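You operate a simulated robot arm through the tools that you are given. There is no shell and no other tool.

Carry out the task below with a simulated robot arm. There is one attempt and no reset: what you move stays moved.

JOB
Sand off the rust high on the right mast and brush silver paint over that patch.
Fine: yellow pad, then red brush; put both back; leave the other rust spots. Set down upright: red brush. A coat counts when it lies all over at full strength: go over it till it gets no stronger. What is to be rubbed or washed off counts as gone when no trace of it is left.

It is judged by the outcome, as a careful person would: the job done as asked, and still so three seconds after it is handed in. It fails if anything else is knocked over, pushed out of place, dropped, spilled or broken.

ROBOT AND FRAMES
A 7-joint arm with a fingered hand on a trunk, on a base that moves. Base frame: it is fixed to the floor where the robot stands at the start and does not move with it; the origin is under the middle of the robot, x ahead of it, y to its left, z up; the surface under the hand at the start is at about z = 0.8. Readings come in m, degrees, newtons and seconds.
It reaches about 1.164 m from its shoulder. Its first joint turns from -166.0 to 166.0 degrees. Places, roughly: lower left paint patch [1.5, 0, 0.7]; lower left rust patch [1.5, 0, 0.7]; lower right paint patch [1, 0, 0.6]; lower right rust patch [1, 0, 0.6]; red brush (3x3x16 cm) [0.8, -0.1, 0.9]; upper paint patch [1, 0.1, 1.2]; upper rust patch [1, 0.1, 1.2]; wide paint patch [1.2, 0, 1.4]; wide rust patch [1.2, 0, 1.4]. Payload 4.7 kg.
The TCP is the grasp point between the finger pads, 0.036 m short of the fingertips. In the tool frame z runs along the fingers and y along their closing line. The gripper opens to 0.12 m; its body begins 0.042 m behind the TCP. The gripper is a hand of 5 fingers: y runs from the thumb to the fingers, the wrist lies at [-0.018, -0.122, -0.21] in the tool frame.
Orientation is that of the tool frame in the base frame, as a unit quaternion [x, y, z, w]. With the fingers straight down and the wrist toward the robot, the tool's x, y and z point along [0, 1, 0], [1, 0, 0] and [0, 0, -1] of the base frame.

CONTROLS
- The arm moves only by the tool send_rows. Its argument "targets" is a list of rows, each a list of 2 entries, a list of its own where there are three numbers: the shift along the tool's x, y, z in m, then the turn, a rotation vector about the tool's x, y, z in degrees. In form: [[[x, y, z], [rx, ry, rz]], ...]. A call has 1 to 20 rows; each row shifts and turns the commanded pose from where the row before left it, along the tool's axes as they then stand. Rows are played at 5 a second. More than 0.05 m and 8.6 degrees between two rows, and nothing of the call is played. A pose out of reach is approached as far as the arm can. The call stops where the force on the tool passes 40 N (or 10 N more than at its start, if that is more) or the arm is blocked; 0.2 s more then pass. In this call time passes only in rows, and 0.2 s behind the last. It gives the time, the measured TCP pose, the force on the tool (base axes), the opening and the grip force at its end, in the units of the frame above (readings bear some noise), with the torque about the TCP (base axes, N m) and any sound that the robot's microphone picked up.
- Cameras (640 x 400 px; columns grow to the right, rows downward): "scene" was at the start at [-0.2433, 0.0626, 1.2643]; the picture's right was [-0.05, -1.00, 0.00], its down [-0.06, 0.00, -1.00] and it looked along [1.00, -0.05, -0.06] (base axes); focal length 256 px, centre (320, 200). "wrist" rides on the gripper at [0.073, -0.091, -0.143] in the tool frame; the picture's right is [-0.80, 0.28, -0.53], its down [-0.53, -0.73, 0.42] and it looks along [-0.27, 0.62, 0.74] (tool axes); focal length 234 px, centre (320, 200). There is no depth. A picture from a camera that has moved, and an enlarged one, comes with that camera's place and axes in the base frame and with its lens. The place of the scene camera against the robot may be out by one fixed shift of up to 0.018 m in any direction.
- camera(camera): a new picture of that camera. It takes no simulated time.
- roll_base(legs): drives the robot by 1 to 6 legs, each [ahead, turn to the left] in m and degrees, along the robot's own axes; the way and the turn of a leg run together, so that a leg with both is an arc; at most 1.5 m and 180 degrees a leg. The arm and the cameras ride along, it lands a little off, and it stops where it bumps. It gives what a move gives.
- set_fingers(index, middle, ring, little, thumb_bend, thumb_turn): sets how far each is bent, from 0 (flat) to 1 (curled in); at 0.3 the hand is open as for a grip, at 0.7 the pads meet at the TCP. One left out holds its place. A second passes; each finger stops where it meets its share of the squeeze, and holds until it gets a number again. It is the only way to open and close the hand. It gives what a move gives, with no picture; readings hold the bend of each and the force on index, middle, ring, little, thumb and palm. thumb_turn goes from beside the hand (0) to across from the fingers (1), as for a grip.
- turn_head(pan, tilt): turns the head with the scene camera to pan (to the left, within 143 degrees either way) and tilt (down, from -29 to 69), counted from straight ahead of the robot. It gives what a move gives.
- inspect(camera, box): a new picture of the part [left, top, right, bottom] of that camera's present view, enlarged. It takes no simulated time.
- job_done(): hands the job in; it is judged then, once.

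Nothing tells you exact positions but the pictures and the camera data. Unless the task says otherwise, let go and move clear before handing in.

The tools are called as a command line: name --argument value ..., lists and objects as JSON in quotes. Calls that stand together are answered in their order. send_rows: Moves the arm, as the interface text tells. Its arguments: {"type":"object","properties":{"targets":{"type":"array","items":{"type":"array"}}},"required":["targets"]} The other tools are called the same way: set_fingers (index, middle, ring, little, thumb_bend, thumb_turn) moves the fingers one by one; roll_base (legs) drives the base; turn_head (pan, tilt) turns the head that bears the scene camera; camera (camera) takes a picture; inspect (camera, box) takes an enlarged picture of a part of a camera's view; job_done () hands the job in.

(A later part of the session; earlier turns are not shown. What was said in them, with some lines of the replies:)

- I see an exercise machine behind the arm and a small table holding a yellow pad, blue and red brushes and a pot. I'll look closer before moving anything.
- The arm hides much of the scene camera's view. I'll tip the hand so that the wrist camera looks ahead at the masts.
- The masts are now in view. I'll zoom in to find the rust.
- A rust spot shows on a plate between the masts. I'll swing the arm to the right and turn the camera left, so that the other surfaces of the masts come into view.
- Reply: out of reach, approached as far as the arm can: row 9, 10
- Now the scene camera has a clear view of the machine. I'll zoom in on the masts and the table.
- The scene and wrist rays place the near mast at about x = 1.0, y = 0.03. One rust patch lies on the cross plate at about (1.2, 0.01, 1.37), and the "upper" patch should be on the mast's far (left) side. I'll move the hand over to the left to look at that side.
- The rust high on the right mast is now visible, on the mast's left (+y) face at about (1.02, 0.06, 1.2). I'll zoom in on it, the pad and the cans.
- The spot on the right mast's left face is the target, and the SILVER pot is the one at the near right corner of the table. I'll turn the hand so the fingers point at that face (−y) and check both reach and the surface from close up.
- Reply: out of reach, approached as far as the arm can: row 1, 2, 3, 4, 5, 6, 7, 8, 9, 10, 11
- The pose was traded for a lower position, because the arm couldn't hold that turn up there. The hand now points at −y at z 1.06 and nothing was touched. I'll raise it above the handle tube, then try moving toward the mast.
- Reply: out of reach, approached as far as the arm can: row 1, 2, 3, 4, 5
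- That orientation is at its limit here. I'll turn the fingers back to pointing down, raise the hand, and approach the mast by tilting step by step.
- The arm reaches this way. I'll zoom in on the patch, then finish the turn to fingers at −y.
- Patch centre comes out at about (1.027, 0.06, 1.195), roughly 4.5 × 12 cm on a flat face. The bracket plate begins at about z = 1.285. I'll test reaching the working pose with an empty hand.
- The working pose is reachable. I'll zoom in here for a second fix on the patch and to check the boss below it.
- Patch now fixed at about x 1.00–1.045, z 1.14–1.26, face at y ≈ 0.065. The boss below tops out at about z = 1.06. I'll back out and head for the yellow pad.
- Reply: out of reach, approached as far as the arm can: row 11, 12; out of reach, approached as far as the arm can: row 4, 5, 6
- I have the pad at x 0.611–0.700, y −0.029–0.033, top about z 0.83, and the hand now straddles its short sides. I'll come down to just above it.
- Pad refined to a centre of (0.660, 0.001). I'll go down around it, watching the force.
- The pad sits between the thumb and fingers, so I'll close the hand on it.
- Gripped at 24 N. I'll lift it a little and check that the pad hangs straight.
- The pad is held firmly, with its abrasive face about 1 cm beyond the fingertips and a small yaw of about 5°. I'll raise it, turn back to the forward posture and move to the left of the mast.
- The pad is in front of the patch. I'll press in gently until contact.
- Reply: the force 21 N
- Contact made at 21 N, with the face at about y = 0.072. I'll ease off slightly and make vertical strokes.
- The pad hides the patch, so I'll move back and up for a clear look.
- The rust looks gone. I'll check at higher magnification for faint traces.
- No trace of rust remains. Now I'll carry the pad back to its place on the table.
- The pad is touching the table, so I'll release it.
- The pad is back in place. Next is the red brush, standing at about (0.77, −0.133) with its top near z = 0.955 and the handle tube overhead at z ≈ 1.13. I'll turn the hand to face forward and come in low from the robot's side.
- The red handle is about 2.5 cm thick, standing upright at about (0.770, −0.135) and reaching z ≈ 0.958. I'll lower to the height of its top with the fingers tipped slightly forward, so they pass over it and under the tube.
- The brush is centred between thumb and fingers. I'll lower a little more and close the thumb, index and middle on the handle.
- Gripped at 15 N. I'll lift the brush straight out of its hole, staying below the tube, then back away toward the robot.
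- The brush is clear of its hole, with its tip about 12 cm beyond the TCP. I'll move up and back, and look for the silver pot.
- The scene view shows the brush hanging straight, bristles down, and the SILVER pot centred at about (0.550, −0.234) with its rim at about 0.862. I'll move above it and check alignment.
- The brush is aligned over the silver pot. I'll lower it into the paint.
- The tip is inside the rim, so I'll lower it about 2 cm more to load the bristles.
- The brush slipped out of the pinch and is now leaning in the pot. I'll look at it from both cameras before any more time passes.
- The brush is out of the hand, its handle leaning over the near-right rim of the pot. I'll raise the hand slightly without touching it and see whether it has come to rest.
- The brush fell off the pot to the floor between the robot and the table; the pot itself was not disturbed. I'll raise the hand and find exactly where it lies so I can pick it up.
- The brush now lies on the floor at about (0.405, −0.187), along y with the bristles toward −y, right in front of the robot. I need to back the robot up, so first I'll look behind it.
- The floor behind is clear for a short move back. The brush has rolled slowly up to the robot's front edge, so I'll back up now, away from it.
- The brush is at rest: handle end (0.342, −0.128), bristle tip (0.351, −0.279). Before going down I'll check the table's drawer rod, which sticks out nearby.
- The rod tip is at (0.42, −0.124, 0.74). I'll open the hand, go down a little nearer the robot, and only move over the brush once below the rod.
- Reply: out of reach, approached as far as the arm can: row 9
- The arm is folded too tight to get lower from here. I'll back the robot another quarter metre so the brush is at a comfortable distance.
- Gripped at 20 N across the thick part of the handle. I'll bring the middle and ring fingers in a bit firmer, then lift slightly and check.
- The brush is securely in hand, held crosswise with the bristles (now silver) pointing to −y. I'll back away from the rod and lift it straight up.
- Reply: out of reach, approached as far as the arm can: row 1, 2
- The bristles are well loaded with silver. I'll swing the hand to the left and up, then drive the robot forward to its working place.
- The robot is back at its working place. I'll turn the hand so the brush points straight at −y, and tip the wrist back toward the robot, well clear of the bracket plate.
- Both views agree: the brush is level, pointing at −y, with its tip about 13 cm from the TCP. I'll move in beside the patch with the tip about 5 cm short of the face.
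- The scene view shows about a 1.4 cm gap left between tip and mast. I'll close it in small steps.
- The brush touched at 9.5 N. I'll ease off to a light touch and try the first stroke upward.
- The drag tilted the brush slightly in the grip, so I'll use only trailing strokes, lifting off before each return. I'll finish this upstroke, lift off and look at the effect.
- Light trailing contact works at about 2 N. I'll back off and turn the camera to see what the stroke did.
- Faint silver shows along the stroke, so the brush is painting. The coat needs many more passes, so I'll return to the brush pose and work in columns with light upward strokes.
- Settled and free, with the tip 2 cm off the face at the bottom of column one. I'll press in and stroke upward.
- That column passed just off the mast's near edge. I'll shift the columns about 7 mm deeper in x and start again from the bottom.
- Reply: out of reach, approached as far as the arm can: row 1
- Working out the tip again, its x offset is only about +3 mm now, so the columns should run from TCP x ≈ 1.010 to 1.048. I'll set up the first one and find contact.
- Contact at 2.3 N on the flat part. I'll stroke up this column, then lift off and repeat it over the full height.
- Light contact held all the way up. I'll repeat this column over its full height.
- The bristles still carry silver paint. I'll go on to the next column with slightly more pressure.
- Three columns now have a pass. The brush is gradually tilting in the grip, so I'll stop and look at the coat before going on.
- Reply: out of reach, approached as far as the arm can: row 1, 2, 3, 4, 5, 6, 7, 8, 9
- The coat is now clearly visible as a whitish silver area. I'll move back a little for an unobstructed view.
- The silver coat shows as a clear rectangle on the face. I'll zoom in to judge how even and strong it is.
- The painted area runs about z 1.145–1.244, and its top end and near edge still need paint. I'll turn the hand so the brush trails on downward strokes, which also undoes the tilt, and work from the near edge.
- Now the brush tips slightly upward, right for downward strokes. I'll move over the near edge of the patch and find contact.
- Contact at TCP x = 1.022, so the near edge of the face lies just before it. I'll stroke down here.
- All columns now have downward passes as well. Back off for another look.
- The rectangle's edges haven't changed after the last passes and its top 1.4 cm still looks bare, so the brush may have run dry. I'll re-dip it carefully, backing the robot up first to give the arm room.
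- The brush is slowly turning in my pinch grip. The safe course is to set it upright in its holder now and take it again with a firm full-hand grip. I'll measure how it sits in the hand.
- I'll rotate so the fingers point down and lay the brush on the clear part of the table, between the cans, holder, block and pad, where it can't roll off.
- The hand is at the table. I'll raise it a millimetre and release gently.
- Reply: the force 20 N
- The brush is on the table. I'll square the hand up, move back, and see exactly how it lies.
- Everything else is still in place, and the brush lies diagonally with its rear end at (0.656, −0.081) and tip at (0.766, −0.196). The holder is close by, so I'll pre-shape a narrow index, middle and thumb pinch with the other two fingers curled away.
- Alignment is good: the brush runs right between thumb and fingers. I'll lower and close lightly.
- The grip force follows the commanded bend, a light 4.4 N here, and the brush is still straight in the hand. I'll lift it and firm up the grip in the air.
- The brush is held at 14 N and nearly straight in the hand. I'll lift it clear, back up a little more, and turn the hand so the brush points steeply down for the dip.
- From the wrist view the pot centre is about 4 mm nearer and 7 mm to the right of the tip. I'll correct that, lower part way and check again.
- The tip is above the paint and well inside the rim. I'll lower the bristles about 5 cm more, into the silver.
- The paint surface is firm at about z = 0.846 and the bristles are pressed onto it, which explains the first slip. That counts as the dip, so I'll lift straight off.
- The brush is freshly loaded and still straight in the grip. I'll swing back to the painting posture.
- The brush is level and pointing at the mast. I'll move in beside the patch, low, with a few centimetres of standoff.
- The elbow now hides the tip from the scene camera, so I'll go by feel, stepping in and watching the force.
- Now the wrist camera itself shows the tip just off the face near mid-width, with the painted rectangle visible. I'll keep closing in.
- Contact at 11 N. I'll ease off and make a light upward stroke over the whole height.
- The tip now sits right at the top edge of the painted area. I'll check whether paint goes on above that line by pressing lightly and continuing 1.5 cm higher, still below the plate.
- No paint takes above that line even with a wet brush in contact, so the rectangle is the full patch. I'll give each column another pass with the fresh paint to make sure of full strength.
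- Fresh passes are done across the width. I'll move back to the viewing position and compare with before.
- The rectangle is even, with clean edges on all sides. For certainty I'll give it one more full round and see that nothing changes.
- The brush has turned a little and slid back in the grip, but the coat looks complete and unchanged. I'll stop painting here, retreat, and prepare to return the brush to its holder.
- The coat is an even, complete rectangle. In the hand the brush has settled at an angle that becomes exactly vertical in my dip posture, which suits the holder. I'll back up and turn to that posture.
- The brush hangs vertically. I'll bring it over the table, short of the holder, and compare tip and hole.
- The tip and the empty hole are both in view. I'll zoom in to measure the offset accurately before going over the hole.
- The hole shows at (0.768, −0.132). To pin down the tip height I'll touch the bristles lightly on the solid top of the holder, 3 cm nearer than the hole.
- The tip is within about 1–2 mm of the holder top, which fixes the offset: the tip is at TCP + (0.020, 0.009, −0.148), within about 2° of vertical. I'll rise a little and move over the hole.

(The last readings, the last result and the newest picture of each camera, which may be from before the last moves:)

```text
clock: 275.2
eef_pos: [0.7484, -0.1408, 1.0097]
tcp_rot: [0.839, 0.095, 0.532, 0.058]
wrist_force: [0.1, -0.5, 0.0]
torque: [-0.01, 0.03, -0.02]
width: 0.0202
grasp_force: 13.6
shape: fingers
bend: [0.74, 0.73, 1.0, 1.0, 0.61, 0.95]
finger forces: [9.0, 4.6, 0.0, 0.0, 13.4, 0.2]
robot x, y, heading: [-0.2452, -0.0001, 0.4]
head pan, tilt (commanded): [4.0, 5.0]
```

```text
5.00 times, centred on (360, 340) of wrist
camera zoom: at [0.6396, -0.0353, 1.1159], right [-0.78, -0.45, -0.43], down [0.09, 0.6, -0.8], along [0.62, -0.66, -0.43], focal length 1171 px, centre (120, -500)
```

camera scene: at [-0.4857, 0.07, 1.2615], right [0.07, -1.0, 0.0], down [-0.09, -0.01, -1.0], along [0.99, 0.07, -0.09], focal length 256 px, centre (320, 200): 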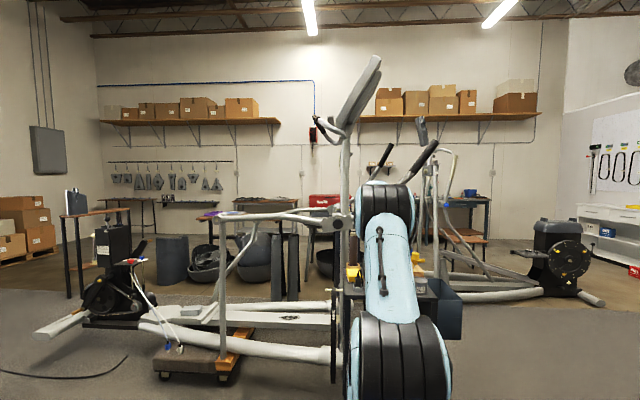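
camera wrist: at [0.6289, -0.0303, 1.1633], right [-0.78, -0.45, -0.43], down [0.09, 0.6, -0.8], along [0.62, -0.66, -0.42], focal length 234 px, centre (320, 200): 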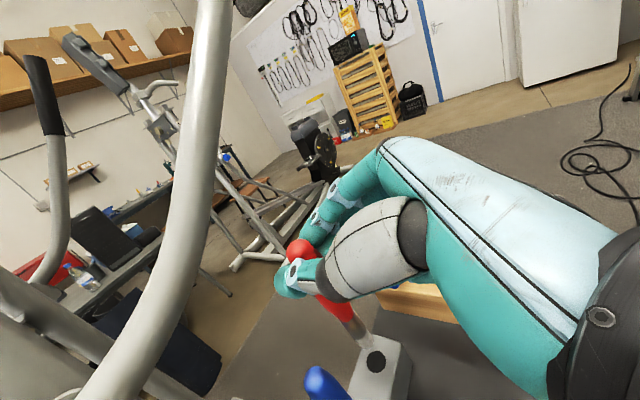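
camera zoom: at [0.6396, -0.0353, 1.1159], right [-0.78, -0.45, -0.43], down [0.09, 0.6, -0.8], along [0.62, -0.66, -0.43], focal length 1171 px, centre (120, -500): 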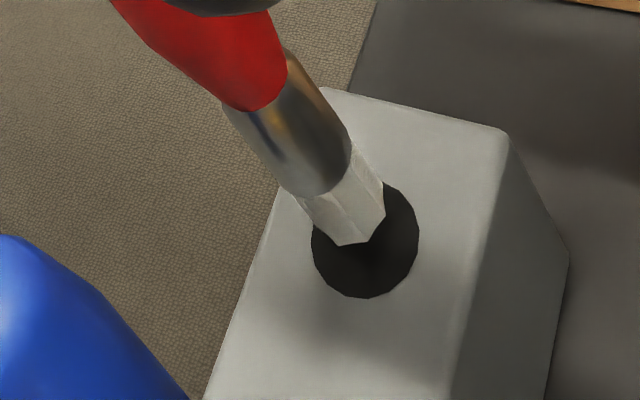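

The tip is entering the hole, well centred. I'll continue down in small steps, watching side forces.

send_rows --targets '[[[-0.0039, -0.001, 0.0008], [0, 0, 0]], [[-0.0035, -0.0008, 0.0017], [0, 0, 0]]]'

send_rows --targets '[[[-0.0035, -0.0008, 0.0017], [0, 0, 0]], [[-0.0035, -0.0008, 0.0017], [0, 0, 0]]]'

inspect --camera "wrist" --box '[320, 300, 400, 380]'

```text
clock: 275.9
eef_pos: [0.7482, -0.1405, 1.002]
tcp_rot: [0.839, 0.095, 0.533, 0.058]
wrist_force: [0.3, 0.5, 0.4]
torque: [0.02, 0.02, 0.03]
width: 0.0203
grasp_force: 12.5
shape: fingers
bend: [0.74, 0.73, 1.0, 1.0, 0.61, 0.95]
finger forces: [8.9, 4.6, 0.0, 0.1, 13.3, 0.1]
robot x, y, heading: [-0.2417, -0.0021, 0.4]
head pan, tilt (commanded): [4.0, 5.0]
```

```text
clock: 276.4
eef_pos: [0.7486, -0.1401, 0.9936]
tcp_rot: [0.839, 0.095, 0.533, 0.058]
wrist_force: [-0.1, 0.0, -0.5]
torque: [-0.03, -0.05, 0.0]
width: 0.02
grasp_force: 13.6
shape: fingers
bend: [0.74, 0.73, 1.0, 1.0, 0.61, 0.95]
finger forces: [9.0, 4.5, 0.0, 0.1, 13.2, 0.0]
robot x, y, heading: [-0.2423, -0.0026, -0.1]
head pan, tilt (commanded): [4.0, 5.0]
```

```text
5.00 times, centred on (360, 340) of wrist
camera zoom: at [0.6389, -0.0354, 1.0995], right [-0.78, -0.45, -0.43], down [0.09, 0.6, -0.8], along [0.62, -0.66, -0.43], focal length 1171 px, centre (120, -500)
```

zoom: 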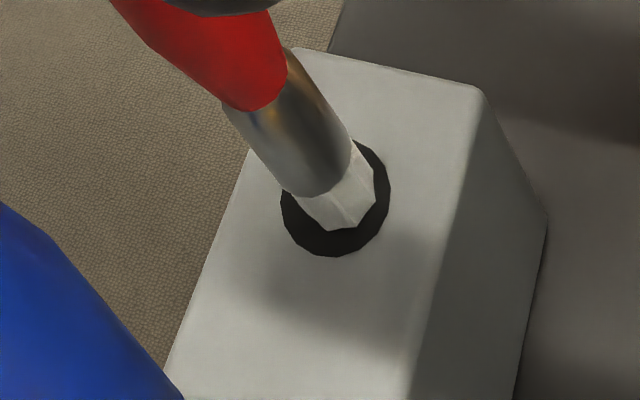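

The bristles are in the hole with no side force. Continuing down.

send_rows --targets '[[[-0.0035, -0.0008, 0.0017], [0, 0, 0]], [[-0.0035, -0.0008, 0.0017], [0, 0, 0]], [[-0.0035, -0.0008, 0.0017], [0, 0, 0]]]'

inspect --camera "wrist" --box '[300, 280, 400, 380]'

```text
clock: 277.2
eef_pos: [0.7485, -0.1408, 0.9817]
tcp_rot: [0.839, 0.095, 0.533, 0.058]
wrist_force: [0.1, 0.5, -0.1]
torque: [0.03, 0.03, -0.01]
width: 0.0197
grasp_force: 13.4
shape: fingers
bend: [0.74, 0.73, 1.0, 1.0, 0.61, 0.95]
finger forces: [9.0, 4.5, 0.0, 0.1, 13.2, 0.0]
robot x, y, heading: [-0.243, -0.0014, 0.2]
head pan, tilt (commanded): [4.0, 5.0]
```

```text
4.00 times, centred on (350, 330) of wrist
camera zoom: at [0.6387, -0.0357, 1.0879], right [-0.78, -0.45, -0.43], down [0.09, 0.6, -0.8], along [0.62, -0.66, -0.43], focal length 937 px, centre (200, -320)
```

zoom: 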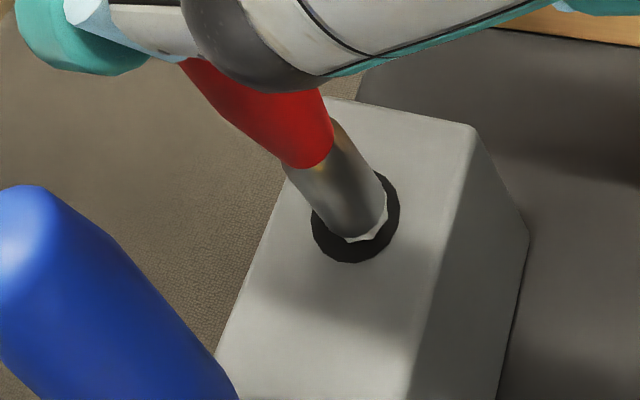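

send_rows --targets '[[[-0.0035, -0.0008, 0.0017], [0, 0, 0]], [[-0.0035, -0.0008, 0.0017], [0, 0, 0]], [[-0.0035, -0.0008, 0.0017], [0, 0, 0]]]'

send_rows --targets '[[[-0.0035, -0.0008, 0.0017], [0, 0, 0]], [[-0.0026, -0.0006, 0.0013], [0, 0, 0]]]'

inspect --camera "wrist" --box '[280, 220, 420, 380]'

```text
clock: 278.1
eef_pos: [0.7464, -0.1399, 0.9699]
tcp_rot: [0.839, 0.096, 0.533, 0.059]
wrist_force: [-0.5, 0.4, 0.3]
torque: [-0.02, 0.03, 0.0]
width: 0.0198
grasp_force: 13.0
shape: fingers
bend: [0.74, 0.73, 1.0, 1.0, 0.61, 0.95]
finger forces: [9.0, 4.6, 0.0, 0.0, 13.3, 0.0]
robot x, y, heading: [-0.2386, -0.001, 0.3]
head pan, tilt (commanded): [4.0, 5.0]
```

```text
clock: 278.6
eef_pos: [0.7465, -0.1401, 0.9621]
tcp_rot: [0.838, 0.096, 0.534, 0.059]
wrist_force: [0.0, 0.7, -0.1]
torque: [0.0, 0.0, 0.02]
width: 0.0198
grasp_force: 13.0
shape: fingers
bend: [0.74, 0.73, 1.0, 1.0, 0.61, 0.95]
finger forces: [8.9, 4.7, 0.0, 0.0, 13.3, 0.1]
robot x, y, heading: [-0.245, -0.0042, 0.2]
head pan, tilt (commanded): [4.0, 5.0]
```

```text
2.50 times, centred on (350, 300) of wrist
camera zoom: at [0.6385, -0.0354, 1.069], right [-0.78, -0.45, -0.43], down [0.09, 0.6, -0.8], along [0.62, -0.66, -0.43], focal length 585 px, centre (245, -50)
```

zoom: 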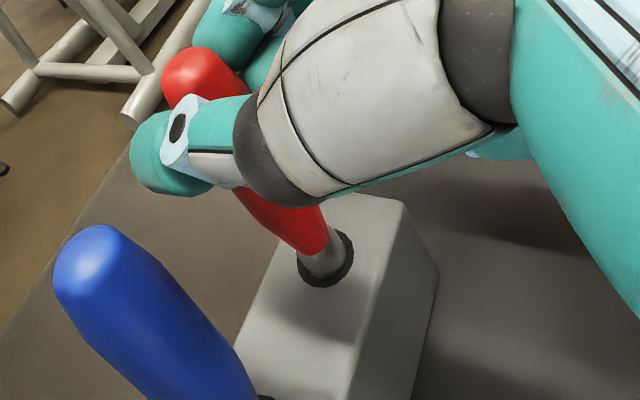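

send_rows --targets '[[[-0.0026, -0.0006, 0.0013], [0, 0, 0]], [[-0.0022, -0.0005, 0.001], [0, 0, 0]]]'

send_rows --targets '[[[-0.0022, -0.0005, 0.001], [0, 0, 0]]]'

inspect --camera "wrist" --box '[280, 220, 420, 380]'

```text
clock: 279.2
eef_pos: [0.7466, -0.1414, 0.9575]
tcp_rot: [0.839, 0.095, 0.532, 0.06]
wrist_force: [0.3, 0.0, -0.3]
torque: [0.01, -0.03, 0.03]
width: 0.0195
grasp_force: 13.8
shape: fingers
bend: [0.74, 0.73, 1.0, 1.0, 0.61, 0.95]
finger forces: [8.9, 4.7, 0.0, 0.2, 13.2, 0.1]
robot x, y, heading: [-0.243, -0.0008, 0.2]
head pan, tilt (commanded): [4.0, 5.0]
```

```text
clock: 279.6
eef_pos: [0.7467, -0.1408, 0.9568]
tcp_rot: [0.84, 0.095, 0.531, 0.058]
wrist_force: [0.0, 1.1, -0.7]
torque: [0.01, 0.0, 0.03]
width: 0.02
grasp_force: 13.3
shape: fingers
bend: [0.74, 0.73, 1.0, 1.0, 0.61, 0.95]
finger forces: [9.1, 4.5, 0.1, 0.0, 13.3, 0.1]
robot x, y, heading: [-0.2435, -0.0033, 0.3]
head pan, tilt (commanded): [4.0, 5.0]
```

```text
2.50 times, centred on (350, 300) of wrist
camera zoom: at [0.639, -0.0354, 1.062], right [-0.78, -0.45, -0.43], down [0.09, 0.6, -0.8], along [0.62, -0.66, -0.43], focal length 585 px, centre (245, -50)
```

zoom: 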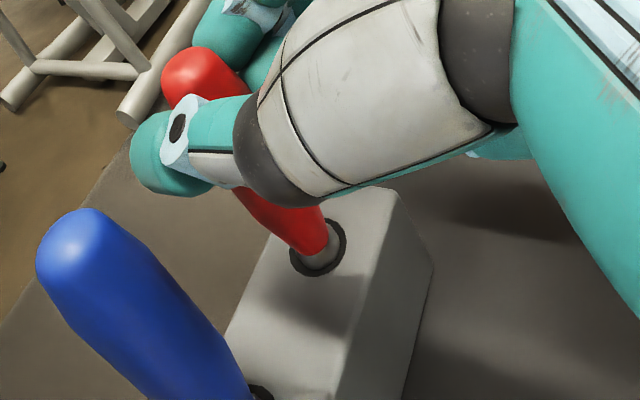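

send_rows --targets '[[[-0.0022, -0.0005, 0.001], [0, 0, 0]], [[-0.0018, -0.0004, 0.0008], [0, 0, 0]]]'

send_rows --targets '[[[-0.0018, -0.0004, 0.0008], [0, 0, 0]]]'

```text
clock: 280.2
eef_pos: [0.7475, -0.1401, 0.9548]
tcp_rot: [0.841, 0.094, 0.53, 0.059]
wrist_force: [0.7, -0.5, 7.0]
torque: [0.04, -0.19, 0.01]
width: 0.02
grasp_force: 13.6
shape: fingers
bend: [0.74, 0.73, 1.0, 1.0, 0.61, 0.95]
finger forces: [9.9, 4.5, 0.0, 0.1, 13.5, 0.1]
robot x, y, heading: [-0.2419, -0.0017, 0.5]
head pan, tilt (commanded): [4.0, 5.0]
```

```text
clock: 280.6
eef_pos: [0.7479, -0.1401, 0.9545]
tcp_rot: [0.84, 0.095, 0.531, 0.058]
wrist_force: [-0.1, -0.6, 11.2]
torque: [0.07, -0.3, 0.01]
width: 0.0199
grasp_force: 14.3
shape: fingers
bend: [0.74, 0.73, 1.0, 1.0, 0.62, 0.95]
finger forces: [10.6, 3.9, 0.0, 0.0, 13.2, 0.0]
out of reach, approached as far as the arm can: row 1
robot x, y, heading: [-0.2406, -0.0014, 0.4]
head pan, tilt (commanded): [4.0, 5.0]
```

The brush is fully seated. I'll relieve the pressure and open the fingers just enough, keeping the thumb clear of the blue brush, before backing straight out.

send_rows --targets '[[[0.0018, 0.0004, -0.0008], [0, 0, 0]]]'

set_fingers --index 0.62 --middle 0.62 --thumb_bend 0.58

inspect --camera "wrist" --box '[260, 200, 440, 380]'

```text
clock: 281.1
eef_pos: [0.7476, -0.1395, 0.9534]
tcp_rot: [0.841, 0.095, 0.53, 0.058]
wrist_force: [0.1, -0.4, 5.0]
torque: [0.01, -0.1, 0.01]
width: 0.0197
grasp_force: 13.3
shape: fingers
bend: [0.74, 0.73, 1.0, 1.0, 0.62, 0.95]
finger forces: [10.0, 3.8, 0.0, 0.0, 13.0, 0.0]
robot x, y, heading: [-0.2416, -0.0027, 0.6]
head pan, tilt (commanded): [4.0, 5.0]
```

```text
clock: 282.1
eef_pos: [0.7484, -0.1398, 0.9543]
tcp_rot: [0.84, 0.095, 0.531, 0.058]
wrist_force: [0.1, 1.0, -0.5]
torque: [-0.01, 0.0, 0.01]
width: 0.0346
grasp_force: 0.1
shape: fingers
bend: [0.62, 0.62, 1.0, 1.0, 0.57, 0.97]
finger forces: [0.1, 0.1, 0.0, 0.0, 0.0, 0.0]
robot x, y, heading: [-0.2416, 0.0044, 0.2]
head pan, tilt (commanded): [4.0, 5.0]
```

```text
2.22 times, centred on (350, 290) of wrist
camera zoom: at [0.6397, -0.0356, 1.061], right [-0.78, -0.45, -0.43], down [0.09, 0.6, -0.8], along [0.61, -0.66, -0.43], focal length 520 px, centre (253, 0)
```

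zoom: 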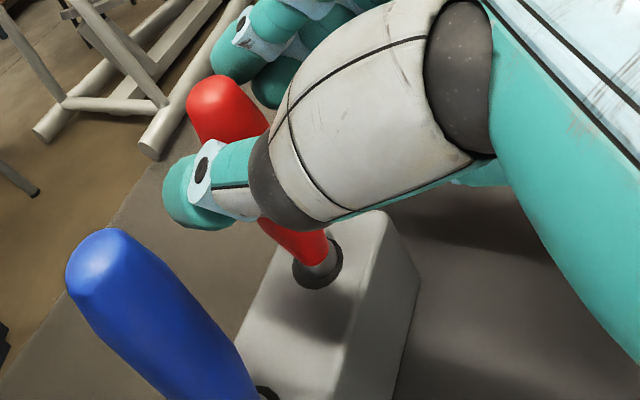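

set_fingers --index 0.48 --middle 0.48 --thumb_bend 0.55

inspect --camera "wrist" --box '[260, 200, 440, 380]'

```text
clock: 283.1
eef_pos: [0.7469, -0.1407, 0.9557]
tcp_rot: [0.84, 0.094, 0.531, 0.057]
wrist_force: [-0.7, 0.1, -0.4]
torque: [-0.02, 0.02, 0.02]
width: 0.0581
grasp_force: 0.0
shape: fingers
bend: [0.48, 0.48, 1.0, 1.0, 0.55, 0.97]
finger forces: [0.0, 0.0, 0.1, 0.0, 0.1, 0.0]
robot x, y, heading: [-0.2403, -0.0049, 0.2]
head pan, tilt (commanded): [4.0, 5.0]
```

```text
2.22 times, centred on (350, 290) of wrist
camera zoom: at [0.6397, -0.0356, 1.061], right [-0.78, -0.45, -0.43], down [0.09, 0.6, -0.8], along [0.61, -0.66, -0.43], focal length 520 px, centre (253, 0)
```

zoom: 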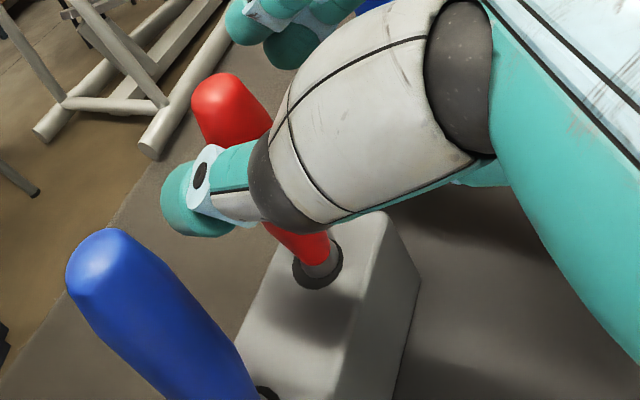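

send_rows --targets '[[[0, 0, -0.012], [0, 0, 0]], [[0, 0, -0.02], [0, 0, 0]]]'

inspect --camera "wrist" --box '[240, 180, 440, 380]'

```text
clock: 283.6
eef_pos: [0.7188, -0.141, 0.9673]
tcp_rot: [0.839, 0.095, 0.533, 0.058]
wrist_force: [-0.1, -0.6, -0.6]
torque: [0.01, -0.04, -0.02]
width: 0.0583
grasp_force: 0.1
shape: fingers
bend: [0.48, 0.48, 1.0, 1.0, 0.55, 0.97]
finger forces: [0.1, 0.0, 0.0, 0.0, 0.1, 0.1]
robot x, y, heading: [-0.24, 0.001, 0.2]
head pan, tilt (commanded): [4.0, 5.0]
```

```text
2.00 times, centred on (340, 280) of wrist
camera zoom: at [0.61, -0.0353, 1.0735], right [-0.78, -0.45, -0.43], down [0.09, 0.6, -0.8], along [0.62, -0.66, -0.43], focal length 468 px, centre (280, 40)
```

zoom: 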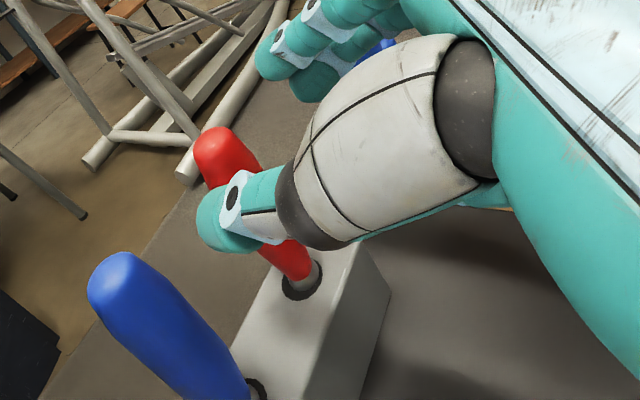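

send_rows --targets '[[[0, 0, -0.03], [0, 0, 0]], [[0, 0, -0.04], [0, 0, 0]], [[0.01, 0, -0.04], [0, 0, 0]], [[0.02, 0, -0.04], [0, 0, 0]]]'

camera --camera "wrist"

inspect --camera "wrist" --box '[180, 200, 380, 400]'

```text
clock: 284.6
eef_pos: [0.5963, -0.1347, 1.0554]
tcp_rot: [0.84, 0.095, 0.531, 0.058]
wrist_force: [0.5, 0.4, 0.0]
torque: [0.0, -0.08, 0.0]
width: 0.0583
grasp_force: 0.0
shape: fingers
bend: [0.48, 0.48, 1.0, 1.0, 0.55, 0.98]
finger forces: [0.0, 0.0, 0.0, 0.0, 0.0, 0.0]
robot x, y, heading: [-0.2452, -0.0035, 0.4]
head pan, tilt (commanded): [4.0, 5.0]
```

```text
taken
camera wrist: at [0.4873, -0.0293, 1.1623], right [-0.78, -0.45, -0.43], down [0.09, 0.6, -0.8], along [0.62, -0.66, -0.43], focal length 234 px, centre (320, 200)
```

wrist: 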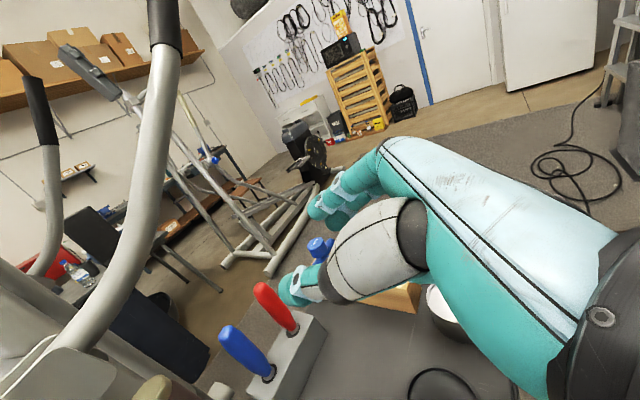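

```text
2.00 times, centred on (280, 300) of wrist
camera zoom: at [0.4873, -0.0293, 1.1623], right [-0.78, -0.45, -0.43], down [0.09, 0.6, -0.8], along [0.62, -0.66, -0.43], focal length 468 px, centre (400, 0)
```

zoom: 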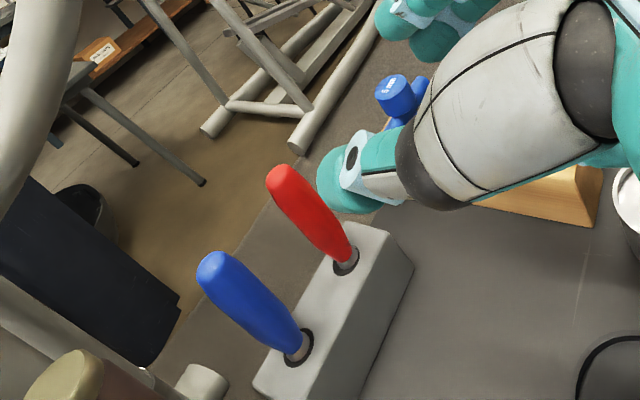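

The red brush stands upright in its own hole again. I'll take the empty hand round to the left for a final look at the patch and the surroundings.

send_rows --targets '[[[0.0223, -0.0364, -0.0124], [0, 0, 0]], [[0.0223, -0.0364, -0.0124], [0, 0, 0]], [[0.0223, -0.0364, -0.0124], [0, 0, 0]], [[0.0223, -0.0364, -0.0124], [0, 0, 0]], [[0.0223, -0.0364, -0.0124], [0, 0, 0]], [[0.0223, -0.0364, -0.0124], [0, 0, 0]], [[0.0223, -0.0364, -0.0124], [0, 0, 0]], [[0.0223, -0.0364, -0.0124], [0, 0, 0]], [[0.0223, -0.0364, -0.0124], [0, 0, 0]], [[0.0223, -0.0364, -0.0124], [0, 0, 0]], [[0.0223, -0.0364, -0.0124], [0, 0, 0]]]'

send_rows --targets '[[[0, 0, 0], [-0.93, -5.47, -5.56]], [[0, 0, 0], [-0.93, -5.47, -5.56]], [[0, 0, 0], [-0.93, -5.47, -5.56]], [[0, 0, 0], [-0.93, -5.47, -5.56]], [[0, 0, 0], [-0.93, -5.47, -5.56]], [[0, 0, 0], [-0.93, -5.47, -5.56]], [[0, 0, 0], [-0.93, -5.47, -5.56]], [[0, 0, 0], [-0.93, -5.47, -5.56]], [[0, 0, 0], [-0.93, -5.47, -5.56]], [[0, 0, 0], [-0.93, -5.47, -5.56]]]'

camera --camera "wrist"

camera --camera "scene"

```text
clock: 287.1
eef_pos: [0.5351, 0.3093, 1.2527]
tcp_rot: [0.839, 0.093, 0.533, 0.058]
wrist_force: [0.6, -0.3, 0.5]
torque: [0.01, 0.04, 0.01]
width: 0.0583
grasp_force: 0.1
shape: fingers
bend: [0.48, 0.48, 1.0, 1.0, 0.55, 0.98]
finger forces: [0.1, 0.0, 0.1, 0.1, 0.1, 0.1]
robot x, y, heading: [-0.2428, -0.0042, 0.3]
head pan, tilt (commanded): [4.0, 5.0]
```

```text
clock: 289.2
eef_pos: [0.5351, 0.3104, 1.2528]
tcp_rot: [0.837, 0.384, 0.024, 0.389]
wrist_force: [-0.1, 0.0, -0.1]
torque: [0.01, -0.01, 0.02]
width: 0.0585
grasp_force: 0.1
shape: fingers
bend: [0.48, 0.48, 1.0, 1.0, 0.55, 0.98]
finger forces: [0.0, 0.1, 0.0, 0.0, 0.1, 0.0]
robot x, y, heading: [-0.2425, -0.0044, 0.4]
head pan, tilt (commanded): [4.0, 5.0]
```

```text
taken
camera wrist: at [0.4804, 0.4859, 1.2718], right [-0.57, -0.31, 0.76], down [-0.69, -0.33, -0.65], along [0.45, -0.89, -0.03], focal length 234 px, centre (320, 200)
```

wrist: 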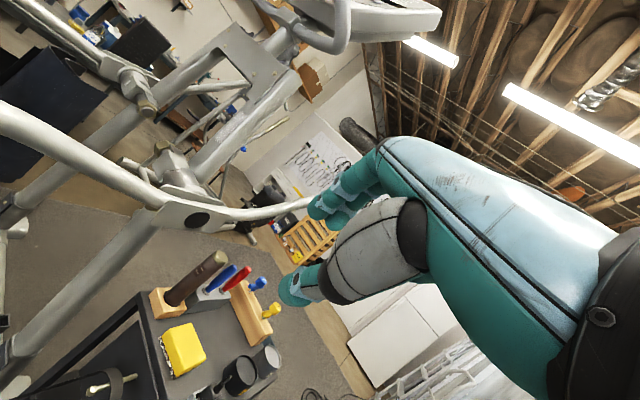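

```text
taken
camera scene: at [-0.4855, 0.0701, 1.2615], right [0.07, -1.0, 0.0], down [-0.09, -0.01, -1.0], along [0.99, 0.07, -0.09], focal length 256 px, centre (320, 200)
```

scene: 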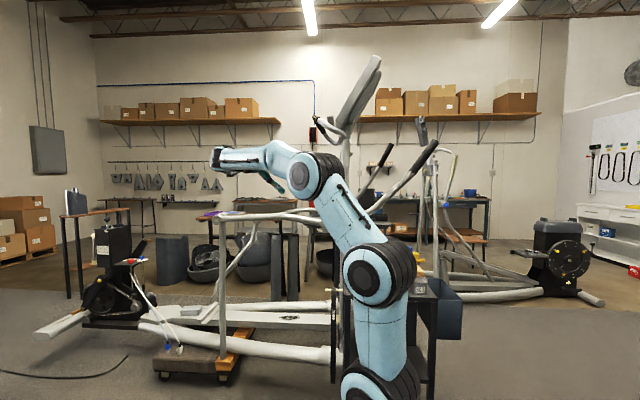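

inspect --camera "wrist" --box '[190, 90, 290, 160]'

inspect --camera "wrist" --box '[210, 105, 260, 145]'

inspect --camera "wrist" --box '[130, 230, 320, 400]'

```text
5.71 times, centred on (240, 125) of wrist
camera zoom: at [0.4804, 0.4859, 1.2718], right [-0.57, -0.31, 0.76], down [-0.69, -0.33, -0.65], along [0.45, -0.89, -0.03], focal length 1338 px, centre (777, 629)
```

zoom: 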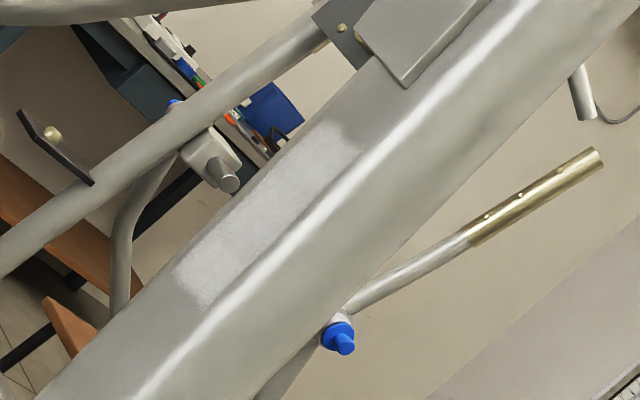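

```text
10.00 times, centred on (235, 125) of wrist
camera zoom: at [0.4804, 0.4859, 1.2718], right [-0.57, -0.31, 0.76], down [-0.69, -0.33, -0.65], along [0.45, -0.89, -0.03], focal length 2342 px, centre (1170, 950)
```

zoom: 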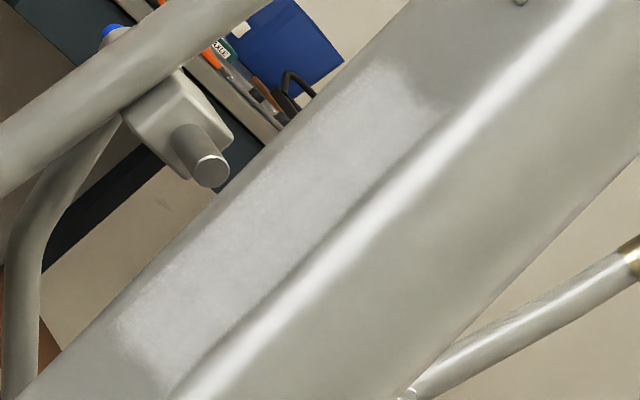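

```text
2.35 times, centred on (225, 315) of wrist
camera zoom: at [0.4804, 0.4859, 1.2718], right [-0.57, -0.31, 0.76], down [-0.69, -0.33, -0.65], along [0.45, -0.89, -0.03], focal length 551 px, centre (544, -71)
```

zoom: 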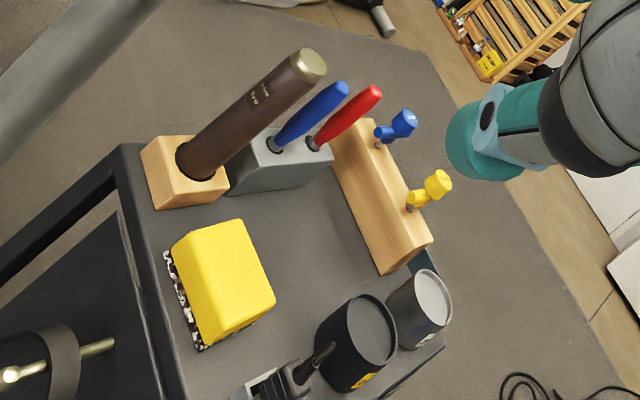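

inspect --camera "wrist" --box '[226, 118, 250, 136]'

inspect --camera "wrist" --box '[238, 104, 262, 122]'

inspect --camera "wrist" --box '[214, 128, 238, 146]'

```text
16.00 times, centred on (238, 127) of wrist
camera zoom: at [0.4804, 0.4859, 1.2718], right [-0.57, -0.31, 0.76], down [-0.69, -0.33, -0.65], along [0.45, -0.89, -0.03], focal length 3747 px, centre (1632, 1368)
```

zoom: 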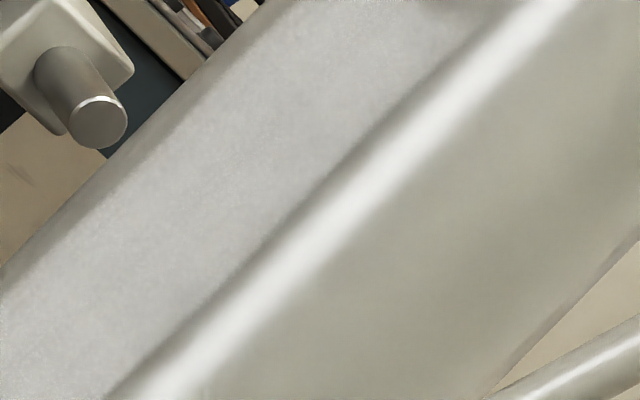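

```text
16.00 times, centred on (250, 113) of wrist
camera zoom: at [0.4804, 0.4859, 1.2718], right [-0.57, -0.31, 0.76], down [-0.69, -0.33, -0.65], along [0.45, -0.89, -0.03], focal length 3747 px, centre (1440, 1592)
```

zoom: 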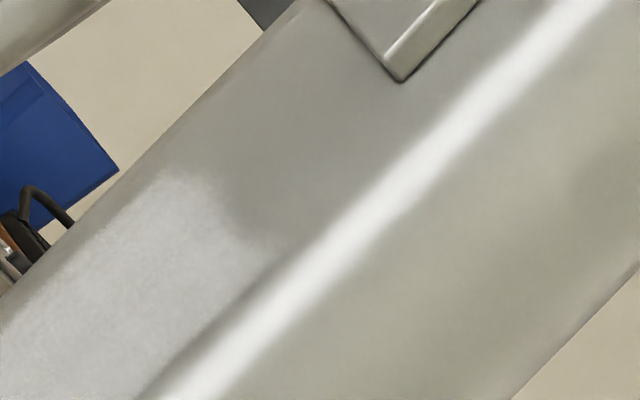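

```text
16.00 times, centred on (226, 137) of wrist
camera zoom: at [0.4804, 0.4859, 1.2718], right [-0.57, -0.31, 0.76], down [-0.69, -0.33, -0.65], along [0.45, -0.89, -0.03], focal length 3747 px, centre (1824, 1208)
```

zoom: 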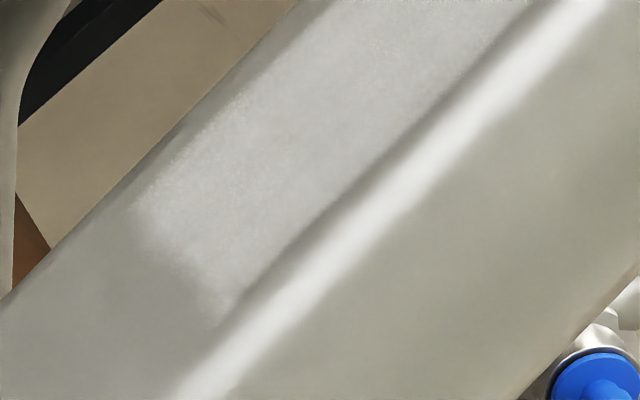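

Everything checks out: no rust trace remains, and the silver rectangle is even and didn't get stronger with fresh paint. The yellow pad is back in its place, the red brush stands upright in its hole, and the hand is empty and clear. The brush did fall to the floor once, but it and everything else is where it belongs. I'll hand the job in.

job_done

```text
The job is handed in.
```

The rust high on the right mast is sanded off and the patch is painted silver. I've handed the job in; no verdict has come back yet.

- **Rust:** I sanded it off with the yellow pad, and close-up views show no trace left. I did not touch the other rust spots.
- **Paint:** the silver coat is an even rectangle of about 4 × 10 cm. More strokes with freshly dipped bristles did not make it visibly stronger, and no paint took beyond its edges.
- **Tools:** the yellow pad is back where it lay, to within about 1 cm. The red brush stands upright in its own hole next to the blue one.
- **Dropped brush:** while I was first dipping it, the red brush slipped out of the hand and fell to the floor. I picked it up and finished the job with it. Its wet bristles touched the floor, so there may be a paint mark there.
- **Holder:** while I was re-gripping the brush on the table, two fingers pressed briefly against the brush holder (about 12 N). As far as I can measure it did not move, and I saw nothing else out of place.

The robot now stands about 24 cm behind where it started, with the hand empty and clear of everything.
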